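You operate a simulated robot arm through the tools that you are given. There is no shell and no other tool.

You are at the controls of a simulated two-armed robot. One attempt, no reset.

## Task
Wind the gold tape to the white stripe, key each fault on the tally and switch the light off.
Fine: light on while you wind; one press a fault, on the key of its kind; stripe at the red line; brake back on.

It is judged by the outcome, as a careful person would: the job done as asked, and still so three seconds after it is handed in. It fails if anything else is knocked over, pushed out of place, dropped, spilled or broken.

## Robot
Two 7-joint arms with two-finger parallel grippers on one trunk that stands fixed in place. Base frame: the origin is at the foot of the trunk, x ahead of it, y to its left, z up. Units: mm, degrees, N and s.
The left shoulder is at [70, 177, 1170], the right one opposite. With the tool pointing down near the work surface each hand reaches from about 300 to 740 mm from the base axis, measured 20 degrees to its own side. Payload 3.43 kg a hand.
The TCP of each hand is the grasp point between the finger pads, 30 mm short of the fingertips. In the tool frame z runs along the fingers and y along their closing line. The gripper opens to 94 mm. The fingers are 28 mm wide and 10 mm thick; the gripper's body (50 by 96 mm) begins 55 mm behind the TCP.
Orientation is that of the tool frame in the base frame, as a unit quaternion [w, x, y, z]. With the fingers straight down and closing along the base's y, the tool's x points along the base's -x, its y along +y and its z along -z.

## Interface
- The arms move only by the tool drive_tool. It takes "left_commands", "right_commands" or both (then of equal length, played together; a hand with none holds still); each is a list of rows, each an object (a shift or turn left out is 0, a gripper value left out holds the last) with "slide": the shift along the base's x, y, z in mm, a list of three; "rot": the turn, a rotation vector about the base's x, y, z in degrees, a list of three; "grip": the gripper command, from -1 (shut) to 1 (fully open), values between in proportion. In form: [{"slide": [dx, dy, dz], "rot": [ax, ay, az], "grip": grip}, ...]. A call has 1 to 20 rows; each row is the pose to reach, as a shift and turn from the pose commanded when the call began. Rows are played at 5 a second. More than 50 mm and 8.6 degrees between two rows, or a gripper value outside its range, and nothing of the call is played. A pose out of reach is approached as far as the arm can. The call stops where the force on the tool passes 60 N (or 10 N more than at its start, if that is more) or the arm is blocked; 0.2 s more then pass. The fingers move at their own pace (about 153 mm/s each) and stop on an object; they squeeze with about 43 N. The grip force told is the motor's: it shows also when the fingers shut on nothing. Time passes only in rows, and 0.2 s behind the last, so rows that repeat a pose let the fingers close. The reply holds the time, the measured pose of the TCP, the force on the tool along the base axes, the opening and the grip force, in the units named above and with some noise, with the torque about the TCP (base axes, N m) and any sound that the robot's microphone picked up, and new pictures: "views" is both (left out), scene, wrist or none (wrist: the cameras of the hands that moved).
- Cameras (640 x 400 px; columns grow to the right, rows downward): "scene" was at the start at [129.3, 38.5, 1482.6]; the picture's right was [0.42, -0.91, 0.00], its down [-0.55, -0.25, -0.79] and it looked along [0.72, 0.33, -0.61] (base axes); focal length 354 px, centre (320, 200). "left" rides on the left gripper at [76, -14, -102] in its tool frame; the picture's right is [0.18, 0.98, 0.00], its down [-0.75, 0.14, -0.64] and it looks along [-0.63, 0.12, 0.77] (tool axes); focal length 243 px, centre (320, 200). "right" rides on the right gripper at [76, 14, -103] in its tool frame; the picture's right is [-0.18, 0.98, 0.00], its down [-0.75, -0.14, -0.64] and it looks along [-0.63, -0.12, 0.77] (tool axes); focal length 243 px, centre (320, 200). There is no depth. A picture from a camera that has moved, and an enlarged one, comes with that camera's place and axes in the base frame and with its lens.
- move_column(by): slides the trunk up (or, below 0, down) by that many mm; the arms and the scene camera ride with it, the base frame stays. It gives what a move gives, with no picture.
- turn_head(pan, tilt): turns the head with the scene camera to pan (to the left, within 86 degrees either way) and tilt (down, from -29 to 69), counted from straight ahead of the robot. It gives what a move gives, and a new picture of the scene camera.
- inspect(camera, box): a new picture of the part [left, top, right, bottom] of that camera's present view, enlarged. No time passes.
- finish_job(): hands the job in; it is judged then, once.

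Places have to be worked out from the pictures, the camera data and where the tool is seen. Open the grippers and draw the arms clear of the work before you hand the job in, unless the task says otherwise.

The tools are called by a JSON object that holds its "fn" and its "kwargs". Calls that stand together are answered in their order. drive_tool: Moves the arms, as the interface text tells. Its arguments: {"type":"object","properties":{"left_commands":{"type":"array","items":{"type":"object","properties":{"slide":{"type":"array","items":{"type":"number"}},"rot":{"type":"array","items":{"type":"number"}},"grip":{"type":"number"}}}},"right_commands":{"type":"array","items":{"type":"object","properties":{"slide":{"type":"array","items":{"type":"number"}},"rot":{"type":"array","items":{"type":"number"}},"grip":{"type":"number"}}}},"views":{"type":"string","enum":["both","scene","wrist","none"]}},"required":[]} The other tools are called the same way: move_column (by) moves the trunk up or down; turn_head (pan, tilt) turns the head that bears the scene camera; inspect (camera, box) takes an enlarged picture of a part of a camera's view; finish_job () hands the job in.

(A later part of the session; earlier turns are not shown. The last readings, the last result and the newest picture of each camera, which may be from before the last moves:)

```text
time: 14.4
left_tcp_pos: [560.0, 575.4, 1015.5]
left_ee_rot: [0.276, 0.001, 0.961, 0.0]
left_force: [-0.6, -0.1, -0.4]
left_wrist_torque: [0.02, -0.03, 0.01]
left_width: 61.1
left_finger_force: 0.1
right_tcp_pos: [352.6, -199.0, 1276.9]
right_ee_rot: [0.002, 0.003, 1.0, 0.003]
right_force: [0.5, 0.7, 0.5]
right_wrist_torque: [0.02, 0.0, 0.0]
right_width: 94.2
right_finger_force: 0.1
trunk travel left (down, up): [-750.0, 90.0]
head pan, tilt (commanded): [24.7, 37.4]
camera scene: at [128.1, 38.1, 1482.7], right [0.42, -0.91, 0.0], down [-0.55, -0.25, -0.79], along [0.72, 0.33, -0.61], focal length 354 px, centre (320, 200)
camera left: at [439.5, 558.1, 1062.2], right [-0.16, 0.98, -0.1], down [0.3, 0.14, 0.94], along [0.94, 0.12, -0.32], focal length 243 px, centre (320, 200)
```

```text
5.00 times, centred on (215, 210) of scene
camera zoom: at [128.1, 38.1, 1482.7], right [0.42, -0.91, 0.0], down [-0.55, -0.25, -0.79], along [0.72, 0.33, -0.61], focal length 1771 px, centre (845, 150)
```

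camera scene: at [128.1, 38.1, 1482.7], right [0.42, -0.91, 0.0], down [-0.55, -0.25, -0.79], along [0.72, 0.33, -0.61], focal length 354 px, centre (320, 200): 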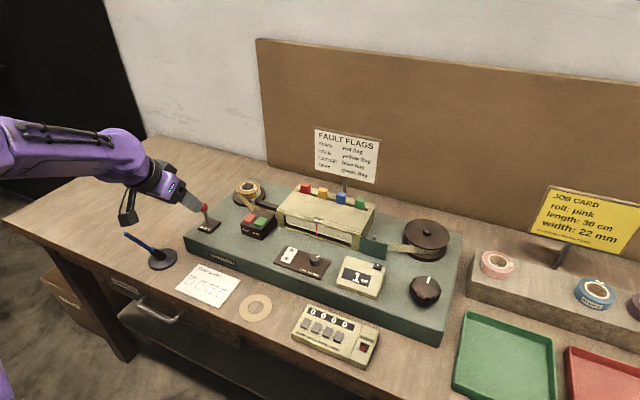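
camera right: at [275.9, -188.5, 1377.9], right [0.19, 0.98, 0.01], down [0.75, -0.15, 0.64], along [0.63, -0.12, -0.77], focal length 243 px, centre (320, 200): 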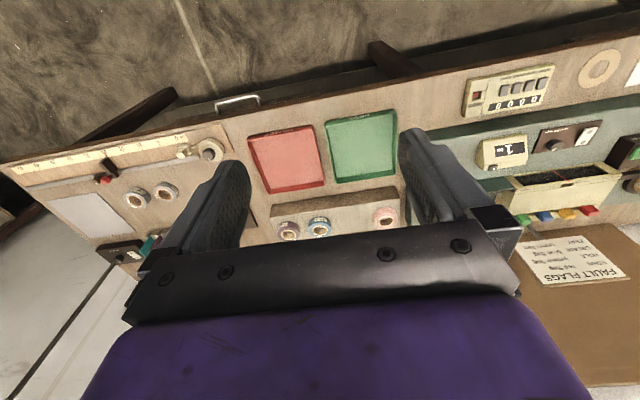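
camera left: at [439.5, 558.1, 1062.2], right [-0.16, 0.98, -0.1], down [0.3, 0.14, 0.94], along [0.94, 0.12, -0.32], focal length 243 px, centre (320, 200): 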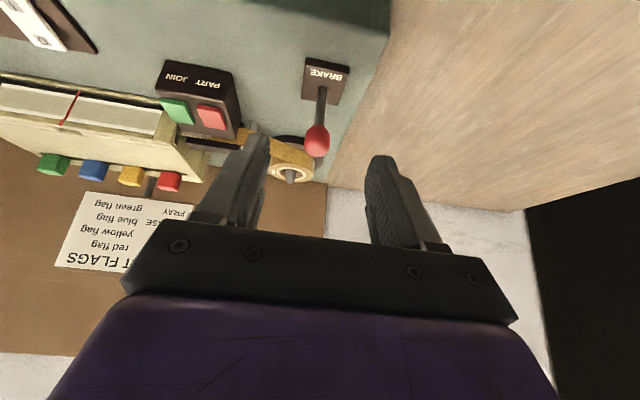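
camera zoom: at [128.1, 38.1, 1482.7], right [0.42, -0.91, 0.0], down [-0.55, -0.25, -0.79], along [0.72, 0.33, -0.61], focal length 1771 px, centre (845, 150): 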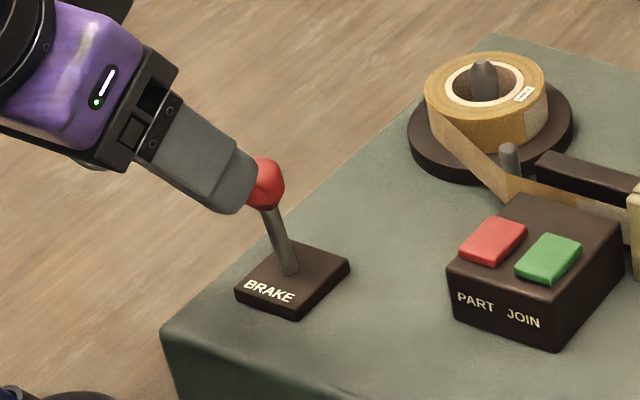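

The ball is now at about (619, 574, 948), so the lever stands nearly vertical; that may be its stop. I re-grasp it and pull lightly to learn whether it goes further.

{"fn": "drive_tool", "kwargs": {"left_commands": [{"slide": [20, -1, -16]}, {"slide": [38, -1, -34]}, {"slide": [59, -1, -68]}, {"slide": [59, -1, -68]}, {"slide": [59, -1, -68], "grip": -1}, {"slide": [59, -1, -68], "grip": -1}, {"slide": [59, -1, -68], "grip": -1}], "views": "wrist"}}

```text
time: 16.0
left_tcp_pos: [618.3, 575.1, 947.1]
left_ee_rot: [0.275, 0.0, 0.961, 0.0]
left_force: [0.0, 2.1, -0.2]
left_wrist_torque: [0.04, 0.04, 0.04]
left_width: 20.8
left_finger_force: 44.8
right_tcp_pos: [353.9, -197.9, 1276.7]
right_ee_rot: [0.002, 0.004, 1.0, 0.002]
right_force: [-0.4, -0.2, -0.7]
right_wrist_torque: [-0.01, -0.05, -0.01]
right_width: 94.1
right_finger_force: 0.1
trunk travel left (down, up): [-750.0, 90.0]
head pan, tilt (commanded): [24.7, 37.4]
camera left: at [499.1, 558.8, 992.5], right [-0.16, 0.98, -0.1], down [0.3, 0.14, 0.94], along [0.94, 0.12, -0.32], focal length 243 px, centre (320, 200)
```

left: 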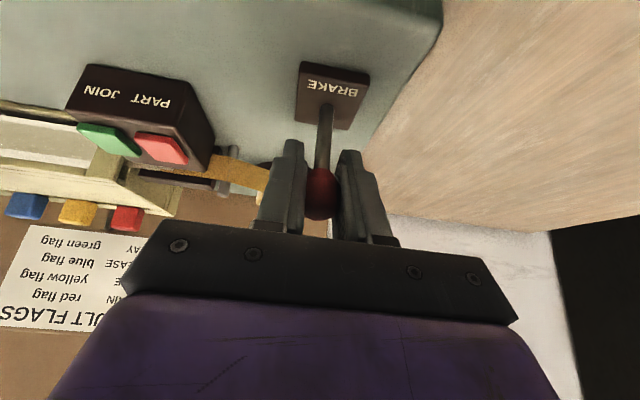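

The ball is gripped again at 20.8 mm. I pull toward me only a few millimetres and read the force.

{"fn": "drive_tool", "kwargs": {"left_commands": [{"slide": [-2, 0, 0]}, {"slide": [-4, 0, 0]}, {"slide": [-4, 0, 0]}], "views": "none"}}

{"fn": "drive_tool", "kwargs": {"left_commands": [{"slide": [-2, 0, 0]}, {"slide": [-4, 0, -0.3]}, {"slide": [-4, 0, -0.3]}], "views": "wrist"}}

```text
time: 16.8
left_tcp_pos: [619.0, 574.9, 946.5]
left_ee_rot: [0.277, 0.0, 0.961, 0.0]
left_force: [14.3, 6.8, 0.6]
left_wrist_torque: [-0.11, -0.81, -0.03]
left_width: 21.2
left_finger_force: 44.7
right_tcp_pos: [355.7, -196.8, 1276.5]
right_ee_rot: [0.0, 0.004, 1.0, 0.002]
right_force: [-0.4, 0.3, -0.7]
right_wrist_torque: [-0.01, 0.03, -0.04]
right_width: 94.1
right_finger_force: 0.1
trunk travel left (down, up): [-750.0, 90.0]
head pan, tilt (commanded): [24.7, 37.4]
```

```text
time: 17.6
left_tcp_pos: [613.7, 575.6, 945.9]
left_ee_rot: [0.275, 0.0, 0.961, 0.0]
left_force: [18.2, 9.0, 7.3]
left_wrist_torque: [-0.06, -1.11, -0.05]
left_width: 21.2
left_finger_force: 44.9
right_tcp_pos: [356.9, -196.3, 1276.0]
right_ee_rot: [0.001, 0.003, 1.0, 0.003]
right_force: [0.0, -0.9, -0.4]
right_wrist_torque: [-0.03, -0.01, 0.03]
right_width: 93.8
right_finger_force: 0.1
trunk travel left (down, up): [-750.0, 90.0]
head pan, tilt (commanded): [24.7, 37.4]
camera left: at [493.7, 558.8, 992.4], right [-0.16, 0.98, -0.1], down [0.3, 0.14, 0.94], along [0.94, 0.12, -0.32], focal length 243 px, centre (320, 200)
```

left: 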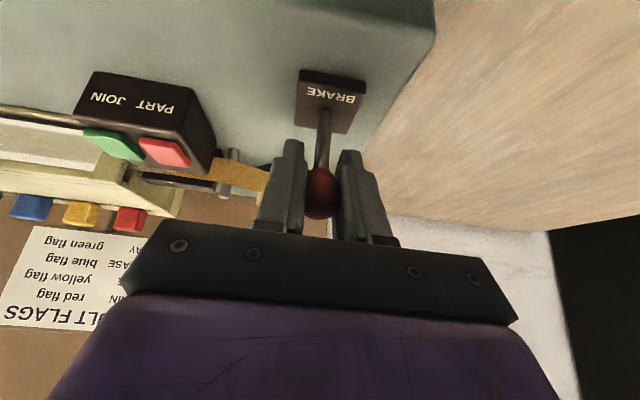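

Force rises only slightly while the ball moved about 4 mm, so it may still be moving. I continue slowly along the arc.

{"fn": "drive_tool", "kwargs": {"left_commands": [{"slide": [-2, 0, -0.3]}, {"slide": [-4, 0, -0.6]}, {"slide": [-6, 0, -1.2]}, {"slide": [-8, 0, -2]}, {"slide": [-8, 0, -2]}], "views": "wrist"}}

{"fn": "inspect", "kwargs": {"camera": "scene", "box": [160, 170, 270, 250]}}

```text
time: 18.8
left_tcp_pos: [605.1, 574.7, 946.0]
left_ee_rot: [0.275, 0.0, 0.961, 0.0]
left_force: [14.6, 11.2, 11.1]
left_wrist_torque: [0.1, -1.14, 0.08]
left_width: 20.8
left_finger_force: 45.2
right_tcp_pos: [354.3, -196.8, 1276.3]
right_ee_rot: [0.001, 0.003, 1.0, 0.002]
right_force: [0.6, 0.1, -0.2]
right_wrist_torque: [0.0, 0.02, 0.03]
right_width: 94.0
right_finger_force: 0.2
trunk travel left (down, up): [-750.0, 90.0]
head pan, tilt (commanded): [24.7, 37.4]
camera left: at [484.2, 558.6, 990.0], right [-0.16, 0.98, -0.1], down [0.3, 0.14, 0.94], along [0.94, 0.12, -0.32], focal length 243 px, centre (320, 200)
```

left: 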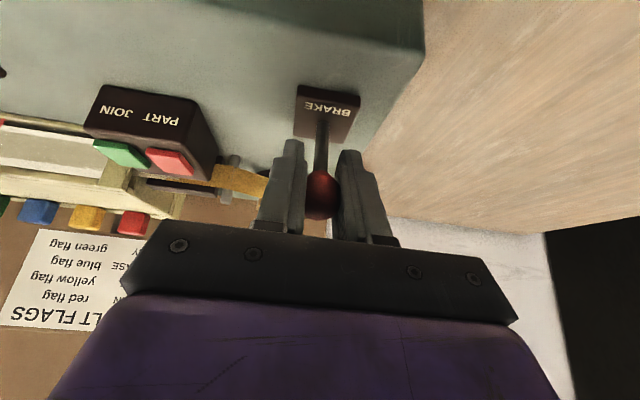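

```text
5.00 times, centred on (215, 210) of scene
camera zoom: at [130.8, 39.7, 1482.5], right [0.42, -0.91, 0.0], down [-0.55, -0.26, -0.79], along [0.72, 0.33, -0.61], focal length 1771 px, centre (845, 150)
```

zoom: 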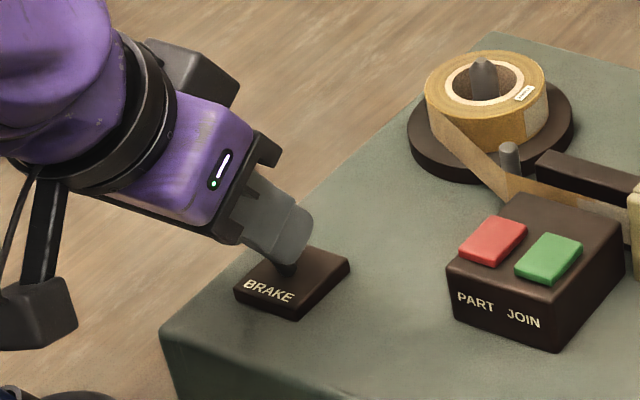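

The ball is still centred in the pads and follows at ~15 N, so the lever really moves with friction. I continue to the far end.

{"fn": "drive_tool", "kwargs": {"left_commands": [{"slide": [-2, 0, -0.8]}, {"slide": [-4, 0, -1.6]}, {"slide": [-6, 0, -2.6]}, {"slide": [-8, 0, -3.6]}, {"slide": [-8, 0, -3.6]}], "views": "wrist"}}

```text
time: 20.0
left_tcp_pos: [597.0, 574.6, 941.6]
left_ee_rot: [0.277, 0.0, 0.961, 0.001]
left_force: [18.6, 14.7, 14.0]
left_wrist_torque: [0.0, -1.27, 0.02]
left_width: 21.2
left_finger_force: 45.2
right_tcp_pos: [354.9, -198.0, 1275.2]
right_ee_rot: [0.0, 0.004, 1.0, 0.003]
right_force: [-0.1, -0.2, -0.3]
right_wrist_torque: [-0.03, 0.0, -0.02]
right_width: 93.9
right_finger_force: 0.0
trunk travel left (down, up): [-750.0, 90.0]
head pan, tilt (commanded): [24.7, 37.4]
camera left: at [477.4, 558.4, 986.9], right [-0.16, 0.98, -0.1], down [0.3, 0.14, 0.94], along [0.94, 0.12, -0.31], focal length 243 px, centre (320, 200)
```

left: 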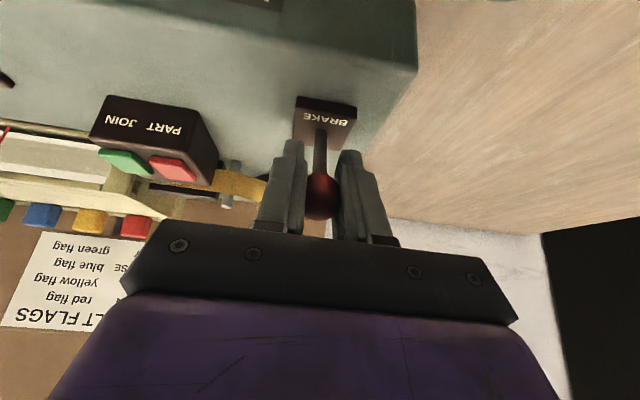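

It still moves smoothly with about 19 N. I go a few mm more to find the stop.

{"fn": "drive_tool", "kwargs": {"left_commands": [{"slide": [-2, 0, -1]}, {"slide": [-4, 0, -2]}, {"slide": [-6, 0, -3.1]}, {"slide": [-8, 0, -4.4]}, {"slide": [-8, 0, -4.4]}], "views": "wrist"}}

```text
time: 21.2
left_tcp_pos: [596.6, 574.8, 940.6]
left_ee_rot: [0.283, -0.002, 0.959, 0.004]
left_force: [49.0, 14.2, 26.1]
left_wrist_torque: [0.14, -1.01, -0.05]
left_width: 20.9
left_finger_force: 44.6
right_tcp_pos: [359.2, -198.5, 1275.1]
right_ee_rot: [-0.001, 0.004, 1.0, 0.003]
right_force: [-0.3, 0.0, -0.1]
right_wrist_torque: [-0.01, 0.0, 0.02]
right_width: 93.9
right_finger_force: 0.0
trunk travel left (down, up): [-750.0, 90.0]
head pan, tilt (commanded): [24.7, 37.4]
camera left: at [475.8, 557.7, 984.9], right [-0.16, 0.98, -0.09], down [0.28, 0.14, 0.95], along [0.95, 0.13, -0.3], focal length 243 px, centre (320, 200)
```

left: 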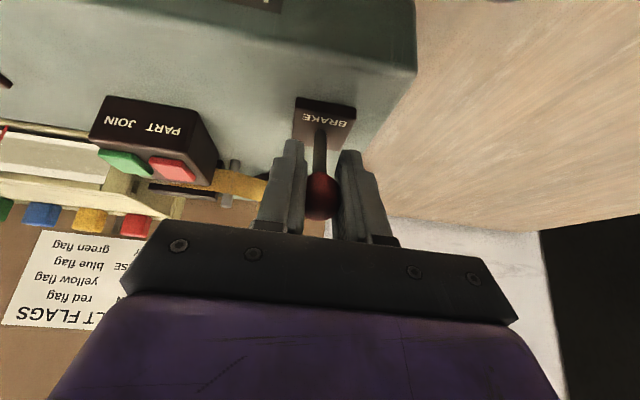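

The force jumped to 49 N with no more travel, so the lever is at its far stop (brake released). I relieve the pull, open and back away.

{"fn": "drive_tool", "kwargs": {"left_commands": [{"slide": [6, 0, 3]}, {"slide": [6, 0, 3], "grip": 0.3}, {"slide": [6, 0, 3], "grip": 0.3}, {"slide": [-6, 0, 23], "grip": 0.3}, {"slide": [-20, 0, 50], "grip": 0.3}, {"slide": [-35, 0, 80], "grip": 0.3}], "views": "both"}}

{"fn": "inspect", "kwargs": {"camera": "scene", "box": [160, 170, 270, 250]}}

{"fn": "inspect", "kwargs": {"camera": "left", "box": [240, 20, 440, 180]}}

```text
time: 22.6
left_tcp_pos: [551.1, 574.1, 1016.5]
left_ee_rot: [0.276, -0.001, 0.961, 0.002]
left_force: [-0.1, 0.0, 0.8]
left_wrist_torque: [0.02, 0.01, 0.02]
left_width: 61.1
left_finger_force: 0.1
right_tcp_pos: [352.3, -198.3, 1275.1]
right_ee_rot: [0.002, 0.004, 1.0, 0.003]
right_force: [0.2, 0.3, 0.6]
right_wrist_torque: [0.01, -0.01, 0.03]
right_width: 94.1
right_finger_force: 0.2
trunk travel left (down, up): [-750.0, 90.0]
head pan, tilt (commanded): [24.7, 37.4]
camera scene: at [128.6, 37.6, 1482.7], right [0.42, -0.91, 0.0], down [-0.55, -0.25, -0.79], along [0.72, 0.33, -0.61], focal length 354 px, centre (320, 200)
camera left: at [431.2, 556.4, 1062.5], right [-0.16, 0.98, -0.1], down [0.3, 0.14, 0.94], along [0.94, 0.12, -0.32], focal length 243 px, centre (320, 200)
```

scene: 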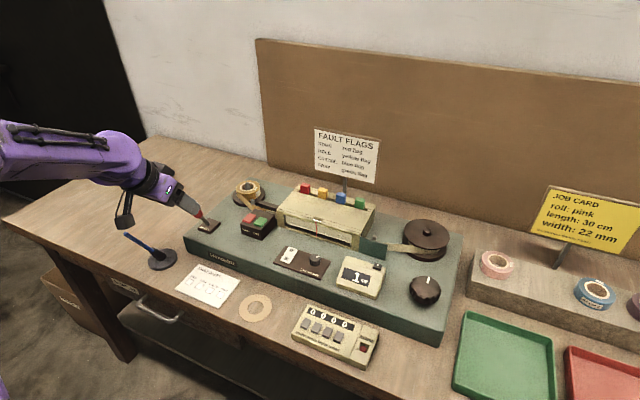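
left: 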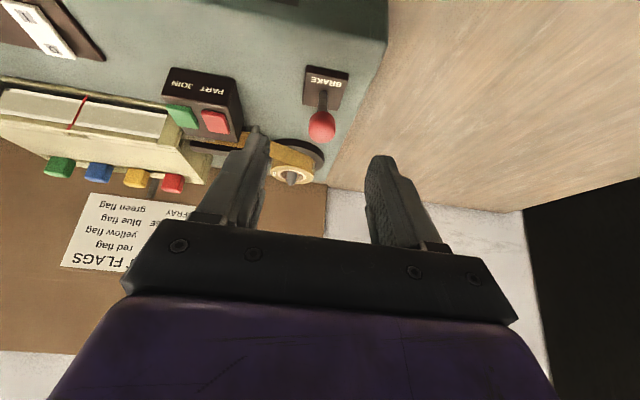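

```text
5.00 times, centred on (215, 210) of scene
camera zoom: at [128.6, 37.6, 1482.7], right [0.42, -0.91, 0.0], down [-0.55, -0.25, -0.79], along [0.72, 0.33, -0.61], focal length 1771 px, centre (845, 150)
```

zoom: 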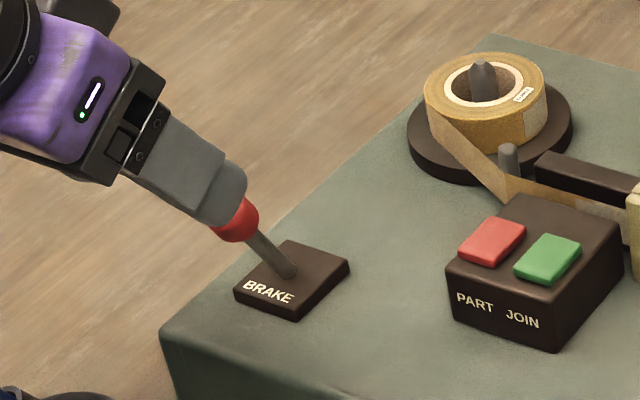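

```text
2.50 times, centred on (340, 100) of left
camera zoom: at [431.2, 556.4, 1062.5], right [-0.16, 0.98, -0.1], down [0.3, 0.14, 0.94], along [0.94, 0.12, -0.32], focal length 606 px, centre (270, 450)
```

zoom: 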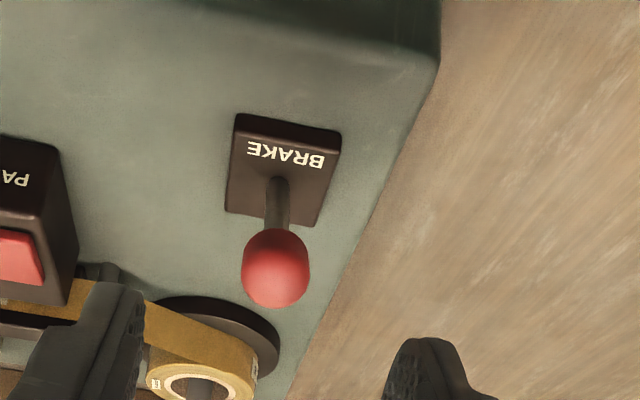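

The lever now leans fully toward me. I leave the left hand parked there and bring the right hand toward the winding knob.

{"fn": "drive_tool", "kwargs": {"right_commands": [{"slide": [25, 27, -24]}, {"slide": [50, 54, -48]}, {"slide": [75, 81, -72]}, {"slide": [100, 108, -96]}, {"slide": [125, 135, -120]}, {"slide": [150, 162, -144]}, {"slide": [178, 189, -168]}, {"slide": [205, 216, -192]}], "views": "both"}}

{"fn": "inspect", "kwargs": {"camera": "scene", "box": [370, 210, 470, 320]}}

{"fn": "inspect", "kwargs": {"camera": "right", "box": [220, 60, 420, 240]}}

```text
time: 24.4
left_tcp_pos: [552.9, 576.3, 1014.1]
left_ee_rot: [0.277, -0.001, 0.961, 0.0]
left_force: [0.0, -0.1, 0.5]
left_wrist_torque: [0.0, 0.02, 0.03]
left_width: 61.1
left_finger_force: 0.1
right_tcp_pos: [562.6, 19.1, 1082.9]
right_ee_rot: [0.0, 0.001, 1.0, 0.0]
right_force: [0.0, -0.3, 0.1]
right_wrist_torque: [-0.01, 0.02, -0.01]
right_width: 94.1
right_finger_force: 0.1
trunk travel left (down, up): [-750.0, 90.0]
head pan, tilt (commanded): [24.7, 37.4]
camera scene: at [130.9, 41.3, 1482.4], right [0.42, -0.91, 0.0], down [-0.55, -0.26, -0.79], along [0.72, 0.33, -0.61], focal length 354 px, centre (320, 200)
camera right: at [486.4, 32.1, 1184.9], right [0.18, 0.98, 0.0], down [0.75, -0.14, 0.64], along [0.63, -0.12, -0.77], focal length 243 px, centre (320, 200)
```

scene: 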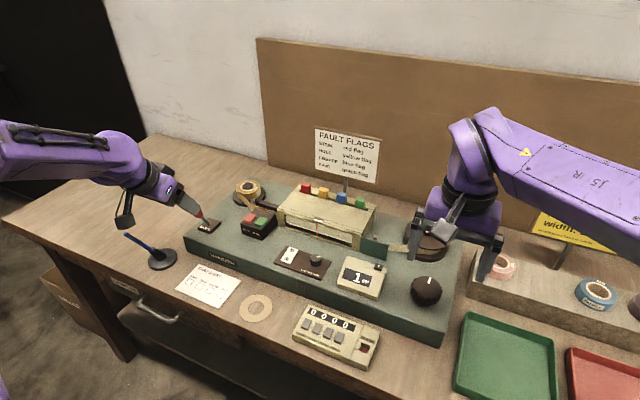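
right: 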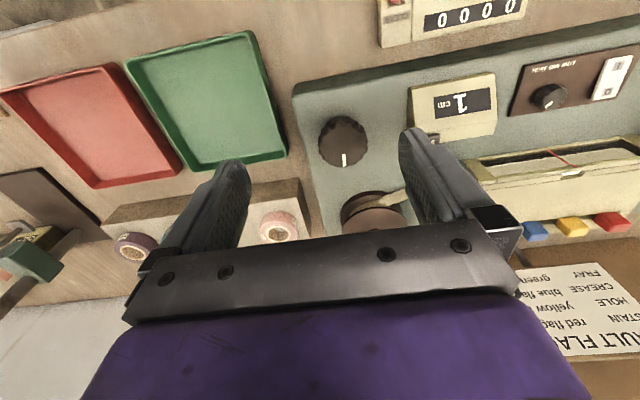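

```text
3.64 times, centred on (420, 265) of scene
camera zoom: at [130.9, 41.3, 1482.4], right [0.42, -0.91, 0.0], down [-0.55, -0.26, -0.79], along [0.72, 0.33, -0.61], focal length 1288 px, centre (-44, -36)
```

zoom: 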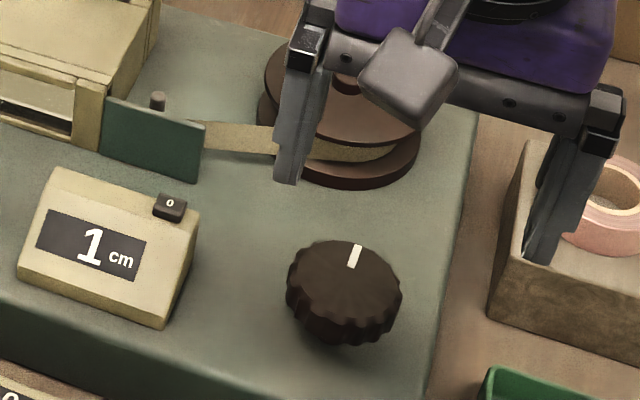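

```text
2.22 times, centred on (320, 150) of right
camera zoom: at [486.4, 32.1, 1184.9], right [0.18, 0.98, 0.0], down [0.75, -0.14, 0.64], along [0.63, -0.12, -0.77], focal length 539 px, centre (320, 311)
```

zoom: 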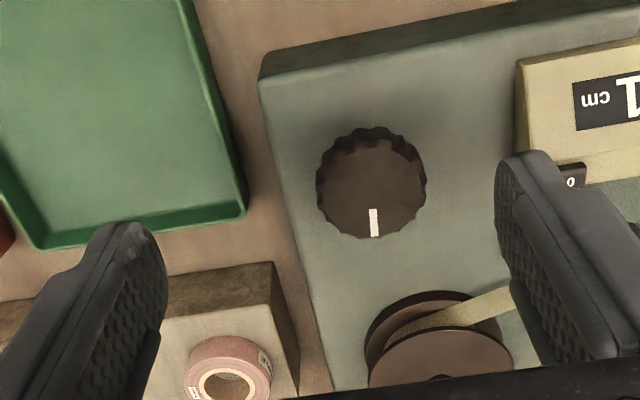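

The knob's top centre triangulates to about (627, 34, 922), diameter about 59 mm. I bring the right hand above it, opened to about 76 mm.

{"fn": "drive_tool", "kwargs": {"right_commands": [{"slide": [22, 5, -35], "grip": 0.62}, {"slide": [44, 10, -70], "grip": 0.62}, {"slide": [64, 15, -103], "grip": 0.62}, {"slide": [64, 15, -120], "grip": 0.62}, {"slide": [64, 15, -120], "grip": 0.62}], "views": "both"}}

{"fn": "inspect", "kwargs": {"camera": "right", "box": [200, 60, 440, 240]}}

{"fn": "inspect", "kwargs": {"camera": "scene", "box": [340, 200, 480, 320]}}

```text
time: 25.6
left_tcp_pos: [553.0, 573.2, 1014.7]
left_ee_rot: [0.275, 0.0, 0.961, 0.001]
left_force: [-0.6, 0.3, -0.4]
left_wrist_torque: [-0.01, 0.03, 0.01]
left_width: 61.1
left_finger_force: 0.0
right_tcp_pos: [624.4, 32.3, 963.9]
right_ee_rot: [0.001, 0.0, 1.0, 0.0]
right_force: [-0.3, 0.0, -0.2]
right_wrist_torque: [-0.02, 0.01, -0.02]
right_width: 76.0
right_finger_force: 0.1
trunk travel left (down, up): [-750.0, 90.0]
head pan, tilt (commanded): [24.7, 37.4]
camera scene: at [129.2, 39.1, 1482.6], right [0.42, -0.91, 0.0], down [-0.55, -0.25, -0.79], along [0.72, 0.33, -0.61], focal length 354 px, centre (320, 200)
camera right: at [548.2, 45.6, 1065.3], right [0.18, 0.98, 0.0], down [0.75, -0.14, 0.64], along [0.63, -0.12, -0.77], focal length 243 px, centre (320, 200)
```

scene: 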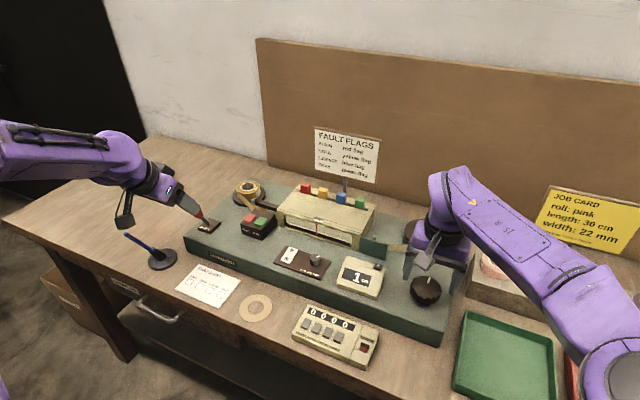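
right: 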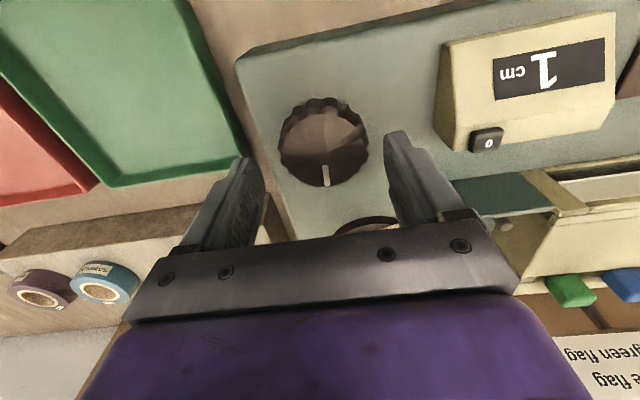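

```text
2.22 times, centred on (320, 150) of right
camera zoom: at [548.2, 45.6, 1065.3], right [0.18, 0.98, 0.0], down [0.75, -0.14, 0.64], along [0.63, -0.12, -0.77], focal length 539 px, centre (320, 311)
```

zoom: 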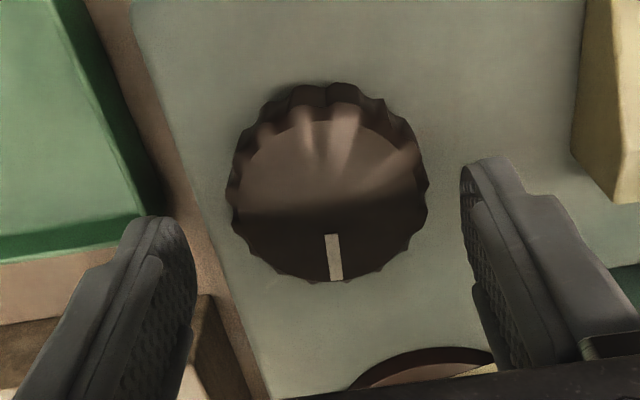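

```text
3.33 times, centred on (410, 260) of scene
camera zoom: at [129.2, 39.1, 1482.6], right [0.42, -0.91, 0.0], down [-0.55, -0.25, -0.79], along [0.72, 0.33, -0.61], focal length 1181 px, centre (20, 0)
```

zoom: 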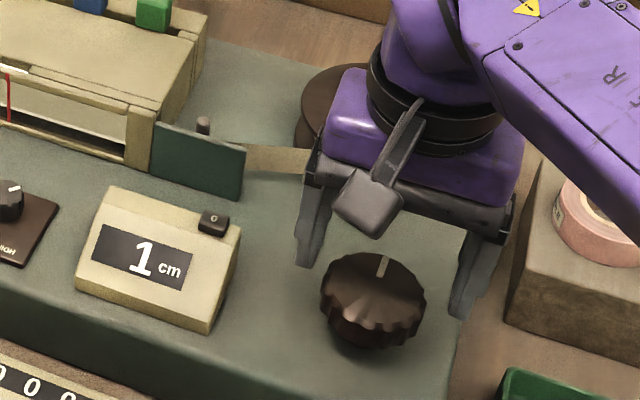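

The knob is centred between the fingers within a couple of mm. I descend so that the pads straddle it with the tips just above the deck.

{"fn": "drive_tool", "kwargs": {"right_commands": [{"slide": [1, 1, -20]}, {"slide": [1, 1, -35]}, {"slide": [1, 1, -42]}, {"slide": [1, 1, -45]}], "views": "both"}}

{"fn": "inspect", "kwargs": {"camera": "right", "box": [200, 40, 440, 240]}}

{"fn": "inspect", "kwargs": {"camera": "scene", "box": [340, 200, 480, 320]}}

```text
time: 26.6
left_tcp_pos: [551.4, 574.2, 1014.7]
left_ee_rot: [0.276, 0.0, 0.961, 0.001]
left_force: [0.0, 0.0, 0.8]
left_wrist_torque: [0.0, -0.02, 0.0]
left_width: 61.3
left_finger_force: 0.0
right_tcp_pos: [625.5, 33.6, 917.5]
right_ee_rot: [0.0, -0.001, 1.0, 0.0]
right_force: [0.5, -0.4, 0.0]
right_wrist_torque: [0.02, 0.03, 0.02]
right_width: 76.0
right_finger_force: 0.1
trunk travel left (down, up): [-750.0, 90.0]
head pan, tilt (commanded): [24.7, 37.4]
camera scene: at [129.5, 39.2, 1482.6], right [0.42, -0.91, 0.0], down [-0.55, -0.25, -0.79], along [0.72, 0.33, -0.61], focal length 354 px, centre (320, 200)
camera right: at [548.6, 46.1, 1020.0], right [0.18, 0.98, 0.0], down [0.75, -0.14, 0.64], along [0.63, -0.12, -0.77], focal length 243 px, centre (320, 200)
```

scene: 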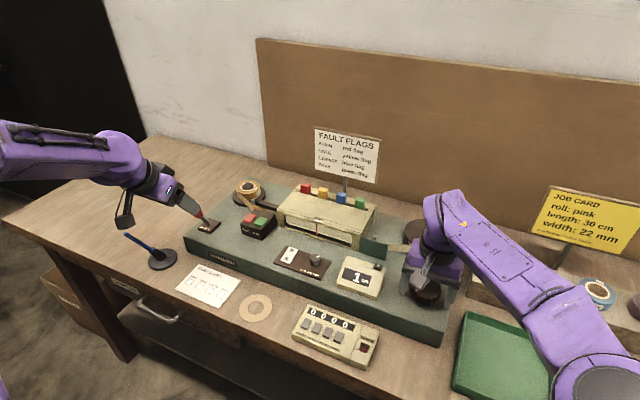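
right: 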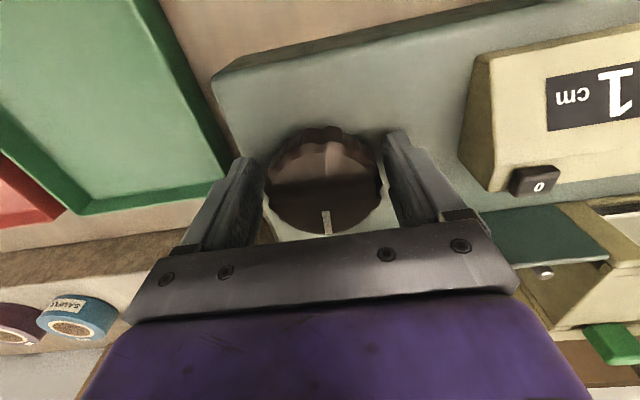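

```text
2.00 times, centred on (320, 140) of right
camera zoom: at [548.6, 46.1, 1020.0], right [0.18, 0.98, 0.0], down [0.75, -0.14, 0.64], along [0.63, -0.12, -0.77], focal length 485 px, centre (320, 320)
```

zoom: 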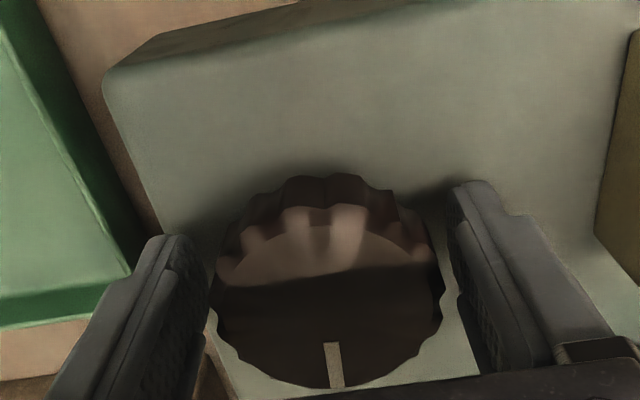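

```text
3.33 times, centred on (410, 260) of scene
camera zoom: at [129.5, 39.2, 1482.6], right [0.42, -0.91, 0.0], down [-0.55, -0.25, -0.79], along [0.72, 0.33, -0.61], focal length 1181 px, centre (20, 0)
```

zoom: 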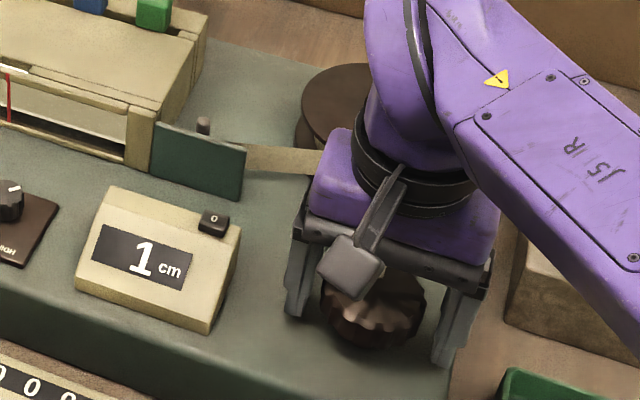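

Alignment in x is within ~2 mm. I nudge forward 2 mm and close on the knob.

{"fn": "drive_tool", "kwargs": {"right_commands": [{"slide": [2, 0, 0], "grip": 0.62}, {"slide": [2, 0, 0], "grip": 0.0}, {"slide": [2, 0, 0], "grip": -1}, {"slide": [2, 0, 0], "grip": -1}], "views": "wrist"}}

```text
time: 27.6
left_tcp_pos: [551.9, 576.0, 1014.5]
left_ee_rot: [0.276, 0.0, 0.961, -0.001]
left_force: [0.3, -0.1, 0.8]
left_wrist_torque: [0.01, 0.01, 0.01]
left_width: 60.8
left_finger_force: 0.0
right_tcp_pos: [624.2, 35.0, 918.3]
right_ee_rot: [0.001, 0.0, 1.0, 0.001]
right_force: [-0.1, 12.2, -0.5]
right_wrist_torque: [0.53, 0.47, 0.01]
right_width: 58.1
right_finger_force: 45.1
trunk travel left (down, up): [-750.0, 90.0]
head pan, tilt (commanded): [24.7, 37.4]
camera right: at [548.7, 47.8, 1019.9], right [0.18, 0.98, 0.0], down [0.75, -0.14, 0.64], along [0.63, -0.12, -0.77], focal length 243 px, centre (320, 200)
```

right: 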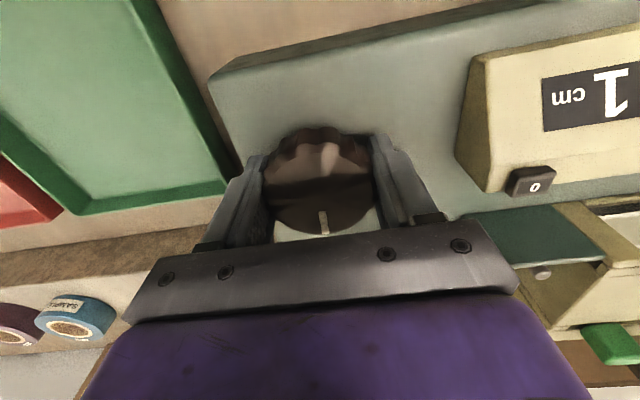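

The knob is held at 58 mm. I test a small clockwise turn (16°), with a 2 mm y correction for the side force, and compare the counter and window.

{"fn": "drive_tool", "kwargs": {"right_commands": [{"slide": [0, 2, 0]}, {"slide": [0, 2, 0], "rot": [0, 0, -8]}, {"slide": [0, 2, 0], "rot": [0, 0, -16]}, {"slide": [0, 2, 0], "rot": [0, 0, -16]}], "views": "both"}}

{"fn": "inspect", "kwargs": {"camera": "scene", "box": [270, 195, 410, 300]}}

```text
time: 28.6
left_tcp_pos: [550.4, 573.6, 1016.3]
left_ee_rot: [0.276, -0.001, 0.961, 0.001]
left_force: [-0.3, 0.1, -0.6]
left_wrist_torque: [0.01, 0.02, 0.0]
left_width: 61.1
left_finger_force: 0.1
right_tcp_pos: [625.2, 35.3, 918.5]
right_ee_rot: [0.0, 0.14, 0.99, 0.0]
right_force: [-17.7, -3.4, -8.5]
right_wrist_torque: [-0.56, 0.31, -0.01]
right_width: 58.2
right_finger_force: 45.3
trunk travel left (down, up): [-750.0, 90.0]
head pan, tilt (commanded): [24.7, 37.4]
camera scene: at [126.8, 38.7, 1482.8], right [0.42, -0.91, 0.0], down [-0.55, -0.25, -0.8], along [0.72, 0.33, -0.61], focal length 354 px, centre (320, 200)
camera right: at [555.8, 68.5, 1020.1], right [0.45, 0.89, 0.0], down [0.69, -0.34, 0.64], along [0.57, -0.29, -0.77], focal length 243 px, centre (320, 200)
```

scene: 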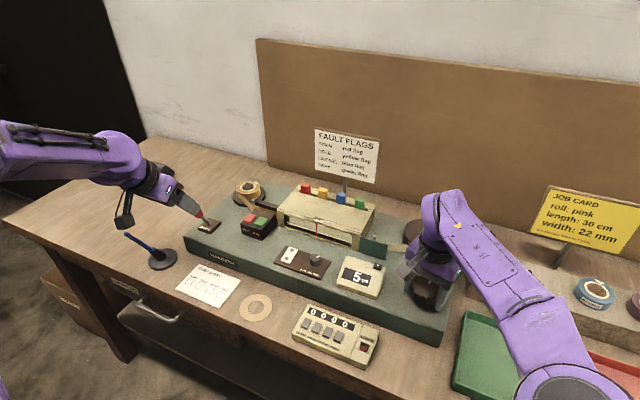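
right: 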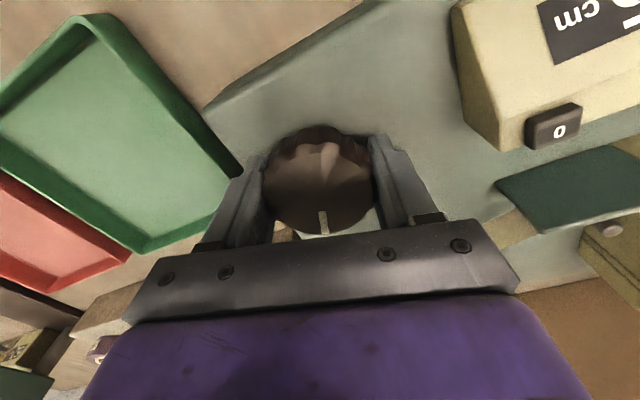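

```text
3.81 times, centred on (340, 248) of scene
camera zoom: at [126.8, 38.7, 1482.8], right [0.42, -0.91, 0.0], down [-0.55, -0.25, -0.8], along [0.72, 0.33, -0.61], focal length 1349 px, centre (244, 19)
```

zoom: 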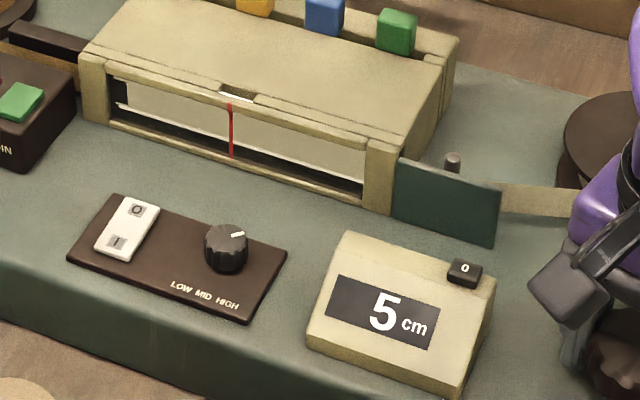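

Clockwise raised the counter from 1 to 5 cm, so that is the winding direction. I hold still briefly to see whether the count stays put (position knob) or runs on (speed knob).

{"fn": "drive_tool", "kwargs": {"right_commands": [{"slide": [0, 0, 0]}, {"slide": [0, 0, 0]}], "views": "none"}}

{"fn": "inspect", "kwargs": {"camera": "scene", "box": [270, 195, 410, 300]}}

{"fn": "inspect", "kwargs": {"camera": "scene", "box": [275, 208, 355, 258]}}

```text
time: 29.2
left_tcp_pos: [550.7, 572.8, 1016.1]
left_ee_rot: [0.277, 0.0, 0.961, -0.001]
left_force: [0.2, -0.8, 0.3]
left_wrist_torque: [0.04, -0.01, 0.0]
left_width: 61.1
left_finger_force: 0.0
right_tcp_pos: [625.1, 35.5, 916.5]
right_ee_rot: [0.0, 0.139, 0.99, 0.0]
right_force: [-21.4, -3.4, -13.0]
right_wrist_torque: [-0.64, -0.31, -0.02]
right_width: 58.0
right_finger_force: 45.5
trunk travel left (down, up): [-750.0, 90.0]
head pan, tilt (commanded): [24.7, 37.4]
```

```text
3.81 times, centred on (340, 248) of scene
camera zoom: at [126.9, 38.7, 1482.7], right [0.42, -0.91, 0.0], down [-0.55, -0.25, -0.8], along [0.72, 0.33, -0.61], focal length 1349 px, centre (244, 19)
```

zoom: 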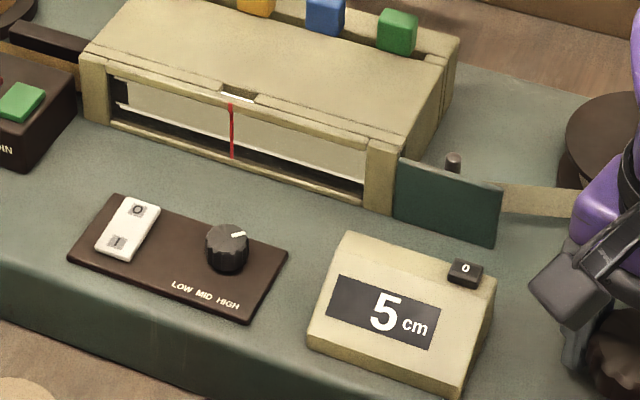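

```text
8.00 times, centred on (315, 233) of scene
camera zoom: at [126.9, 38.7, 1482.7], right [0.42, -0.91, 0.0], down [-0.55, -0.25, -0.8], along [0.72, 0.33, -0.61], focal length 2834 px, centre (360, -64)
```

zoom: 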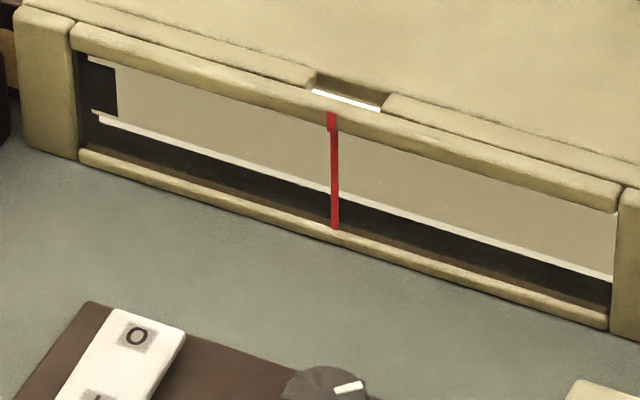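

It is a position knob at about 2.5 mm of tape per degree. A dark patch is entering the window at the left. I relax the side force and wind a further 6°.

{"fn": "drive_tool", "kwargs": {"right_commands": [{"slide": [-3, 0, -1]}, {"slide": [-3, 0, -1], "rot": [0, 0, -3]}, {"slide": [-3, 0, -1], "rot": [0, 0, -6]}, {"slide": [-3, 0, -1], "rot": [0, 0, -6]}], "views": "none"}}

{"fn": "inspect", "kwargs": {"camera": "scene", "box": [275, 180, 395, 290]}}

{"fn": "inspect", "kwargs": {"camera": "scene", "box": [275, 208, 355, 258]}}

```text
time: 30.2
left_tcp_pos: [552.1, 574.3, 1015.8]
left_ee_rot: [0.276, 0.0, 0.961, 0.0]
left_force: [-0.3, 0.3, 0.0]
left_wrist_torque: [0.01, 0.0, -0.01]
left_width: 61.0
left_finger_force: 0.1
right_tcp_pos: [624.5, 34.7, 918.0]
right_ee_rot: [0.002, 0.191, 0.982, 0.001]
right_force: [5.9, 4.1, 5.9]
right_wrist_torque: [0.78, 0.45, 0.04]
right_width: 57.8
right_finger_force: 44.7
trunk travel left (down, up): [-750.0, 90.0]
head pan, tilt (commanded): [24.7, 37.4]
```

```text
3.64 times, centred on (335, 235) of scene
camera zoom: at [129.9, 39.9, 1482.7], right [0.42, -0.91, 0.0], down [-0.55, -0.25, -0.79], along [0.72, 0.33, -0.61], focal length 1288 px, centre (266, 73)
```

zoom: 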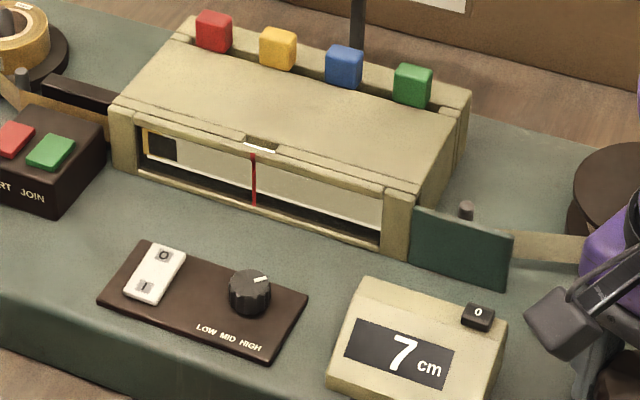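

```text
8.00 times, centred on (315, 233) of scene
camera zoom: at [129.9, 39.9, 1482.7], right [0.42, -0.91, 0.0], down [-0.55, -0.25, -0.79], along [0.72, 0.33, -0.61], focal length 2834 px, centre (360, -64)
```

zoom: 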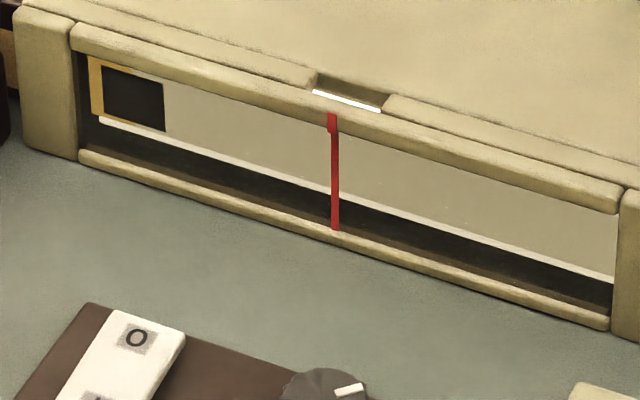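

Gold tape now begins behind the dark splice patch at the window's left. I keep winding in ~3 cm steps and check the window each time.

{"fn": "drive_tool", "kwargs": {"right_commands": [{"rot": [0, 0, -4]}, {"rot": [0, 0, -8]}, {"rot": [0, 0, -12]}, {"rot": [0, 0, -12]}], "views": "none"}}

{"fn": "inspect", "kwargs": {"camera": "scene", "box": [275, 180, 395, 290]}}

{"fn": "inspect", "kwargs": {"camera": "scene", "box": [275, 208, 355, 258]}}

```text
time: 31.2
left_tcp_pos: [551.5, 574.1, 1016.7]
left_ee_rot: [0.275, 0.0, 0.961, 0.0]
left_force: [0.2, -0.3, 0.7]
left_wrist_torque: [0.02, 0.02, 0.0]
left_width: 61.4
left_finger_force: 0.0
right_tcp_pos: [624.0, 35.7, 917.0]
right_ee_rot: [0.001, 0.293, 0.956, 0.0]
right_force: [11.8, 0.0, 18.6]
right_wrist_torque: [-0.51, 0.15, -0.01]
right_width: 57.7
right_finger_force: 44.9
trunk travel left (down, up): [-750.0, 90.0]
head pan, tilt (commanded): [24.7, 37.4]
```

```text
3.64 times, centred on (335, 235) of scene
camera zoom: at [128.7, 39.2, 1482.8], right [0.42, -0.91, 0.0], down [-0.55, -0.25, -0.79], along [0.72, 0.33, -0.61], focal length 1288 px, centre (266, 73)
```

zoom: 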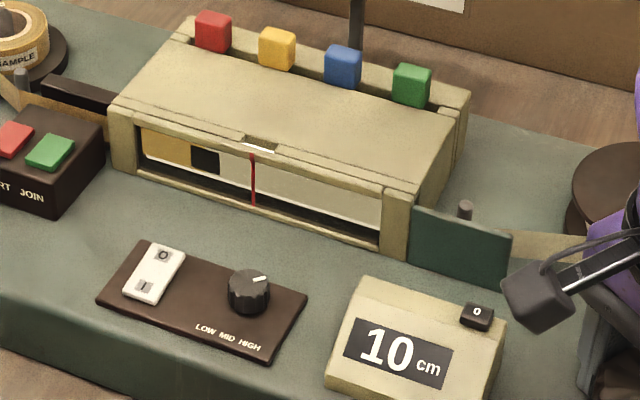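

```text
8.00 times, centred on (315, 233) of scene
camera zoom: at [128.7, 39.2, 1482.8], right [0.42, -0.91, 0.0], down [-0.55, -0.25, -0.79], along [0.72, 0.33, -0.61], focal length 2834 px, centre (360, -64)
```

zoom: 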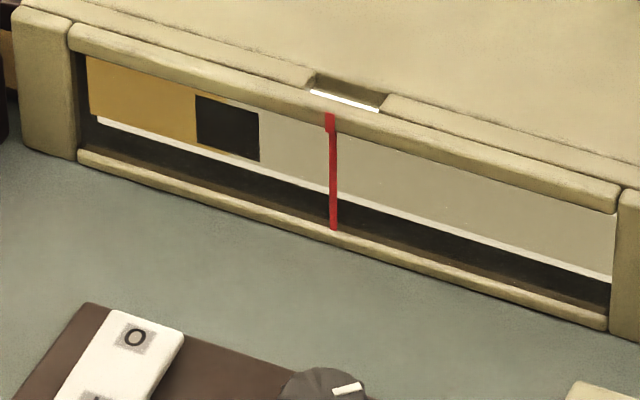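

Gold tape fills the left of the window, clean so far. I ease the forces (x+1, z+3) and wind on.

{"fn": "drive_tool", "kwargs": {"right_commands": [{"slide": [1, 0, 3]}, {"slide": [1, 0, 3], "rot": [0, 0, -4]}, {"slide": [1, 0, 3], "rot": [0, 0, -8]}, {"slide": [1, 0, 3], "rot": [0, 0, -12]}, {"slide": [1, 0, 3], "rot": [0, 0, -12]}], "views": "none"}}

{"fn": "inspect", "kwargs": {"camera": "scene", "box": [275, 180, 395, 290]}}

{"fn": "inspect", "kwargs": {"camera": "scene", "box": [275, 208, 355, 258]}}

```text
time: 32.4
left_tcp_pos: [553.1, 572.6, 1015.4]
left_ee_rot: [0.276, 0.0, 0.961, 0.001]
left_force: [0.3, 0.5, -0.2]
left_wrist_torque: [-0.01, 0.0, 0.02]
left_width: 61.2
left_finger_force: 0.1
right_tcp_pos: [625.2, 35.0, 918.0]
right_ee_rot: [-0.002, 0.391, 0.92, 0.0]
right_force: [-8.6, -5.5, -17.2]
right_wrist_torque: [-0.61, -0.68, 0.01]
right_width: 57.7
right_finger_force: 45.2
trunk travel left (down, up): [-750.0, 90.0]
head pan, tilt (commanded): [24.7, 37.4]
```

```text
3.64 times, centred on (335, 235) of scene
camera zoom: at [130.4, 38.1, 1482.3], right [0.42, -0.91, 0.0], down [-0.55, -0.25, -0.79], along [0.72, 0.33, -0.61], focal length 1288 px, centre (266, 73)
```

zoom: 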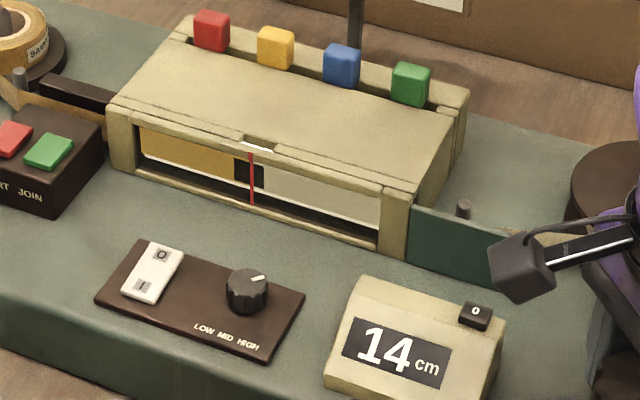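

```text
8.00 times, centred on (315, 233) of scene
camera zoom: at [130.4, 38.1, 1482.3], right [0.42, -0.91, 0.0], down [-0.55, -0.25, -0.79], along [0.72, 0.33, -0.61], focal length 2834 px, centre (360, -64)
```

zoom: 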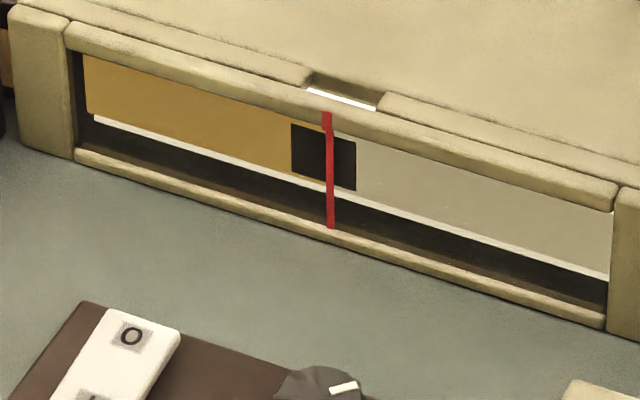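

All clean so far; count 14 cm. I keep winding.

{"fn": "drive_tool", "kwargs": {"right_commands": [{"slide": [-1, 0, -1.5], "rot": [0, 0, -4]}, {"slide": [-1, 0, -1.5], "rot": [0, 0, -8]}, {"slide": [-1, 0, -1.5], "rot": [0, 0, -12]}, {"slide": [-1, 0, -1.5], "rot": [0, 0, -16]}, {"slide": [-1, 0, -1.5], "rot": [0, 0, -16]}], "views": "none"}}

{"fn": "inspect", "kwargs": {"camera": "scene", "box": [275, 180, 395, 290]}}

{"fn": "inspect", "kwargs": {"camera": "scene", "box": [275, 208, 355, 258]}}

```text
time: 33.6
left_tcp_pos: [553.8, 573.4, 1016.4]
left_ee_rot: [0.274, 0.0, 0.962, 0.001]
left_force: [0.2, -0.1, -0.4]
left_wrist_torque: [0.01, -0.02, 0.0]
left_width: 61.1
left_finger_force: 0.1
right_tcp_pos: [624.9, 34.1, 918.5]
right_ee_rot: [0.001, 0.515, 0.857, 0.0]
right_force: [-2.2, -3.0, -11.7]
right_wrist_torque: [0.88, 0.49, 0.0]
right_width: 57.7
right_finger_force: 45.4
trunk travel left (down, up): [-750.0, 90.0]
head pan, tilt (commanded): [24.7, 37.4]
```

```text
3.64 times, centred on (335, 235) of scene
camera zoom: at [130.9, 38.3, 1482.5], right [0.42, -0.91, 0.0], down [-0.55, -0.25, -0.79], along [0.72, 0.33, -0.61], focal length 1288 px, centre (266, 73)
```

zoom: 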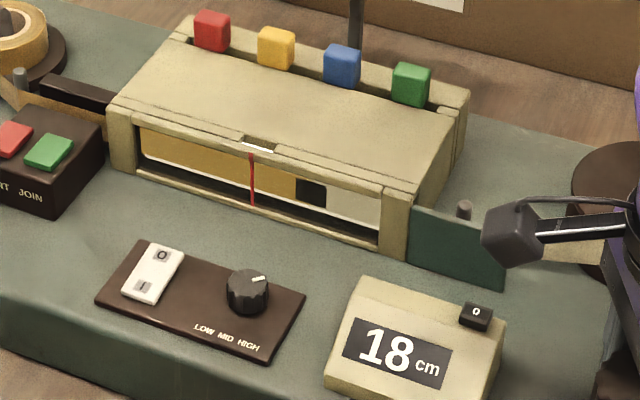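

```text
8.00 times, centred on (315, 233) of scene
camera zoom: at [130.9, 38.3, 1482.5], right [0.42, -0.91, 0.0], down [-0.55, -0.25, -0.79], along [0.72, 0.33, -0.61], focal length 2834 px, centre (360, -64)
```

zoom: 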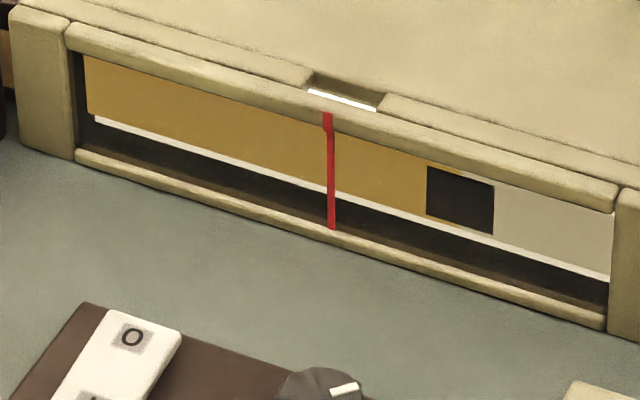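

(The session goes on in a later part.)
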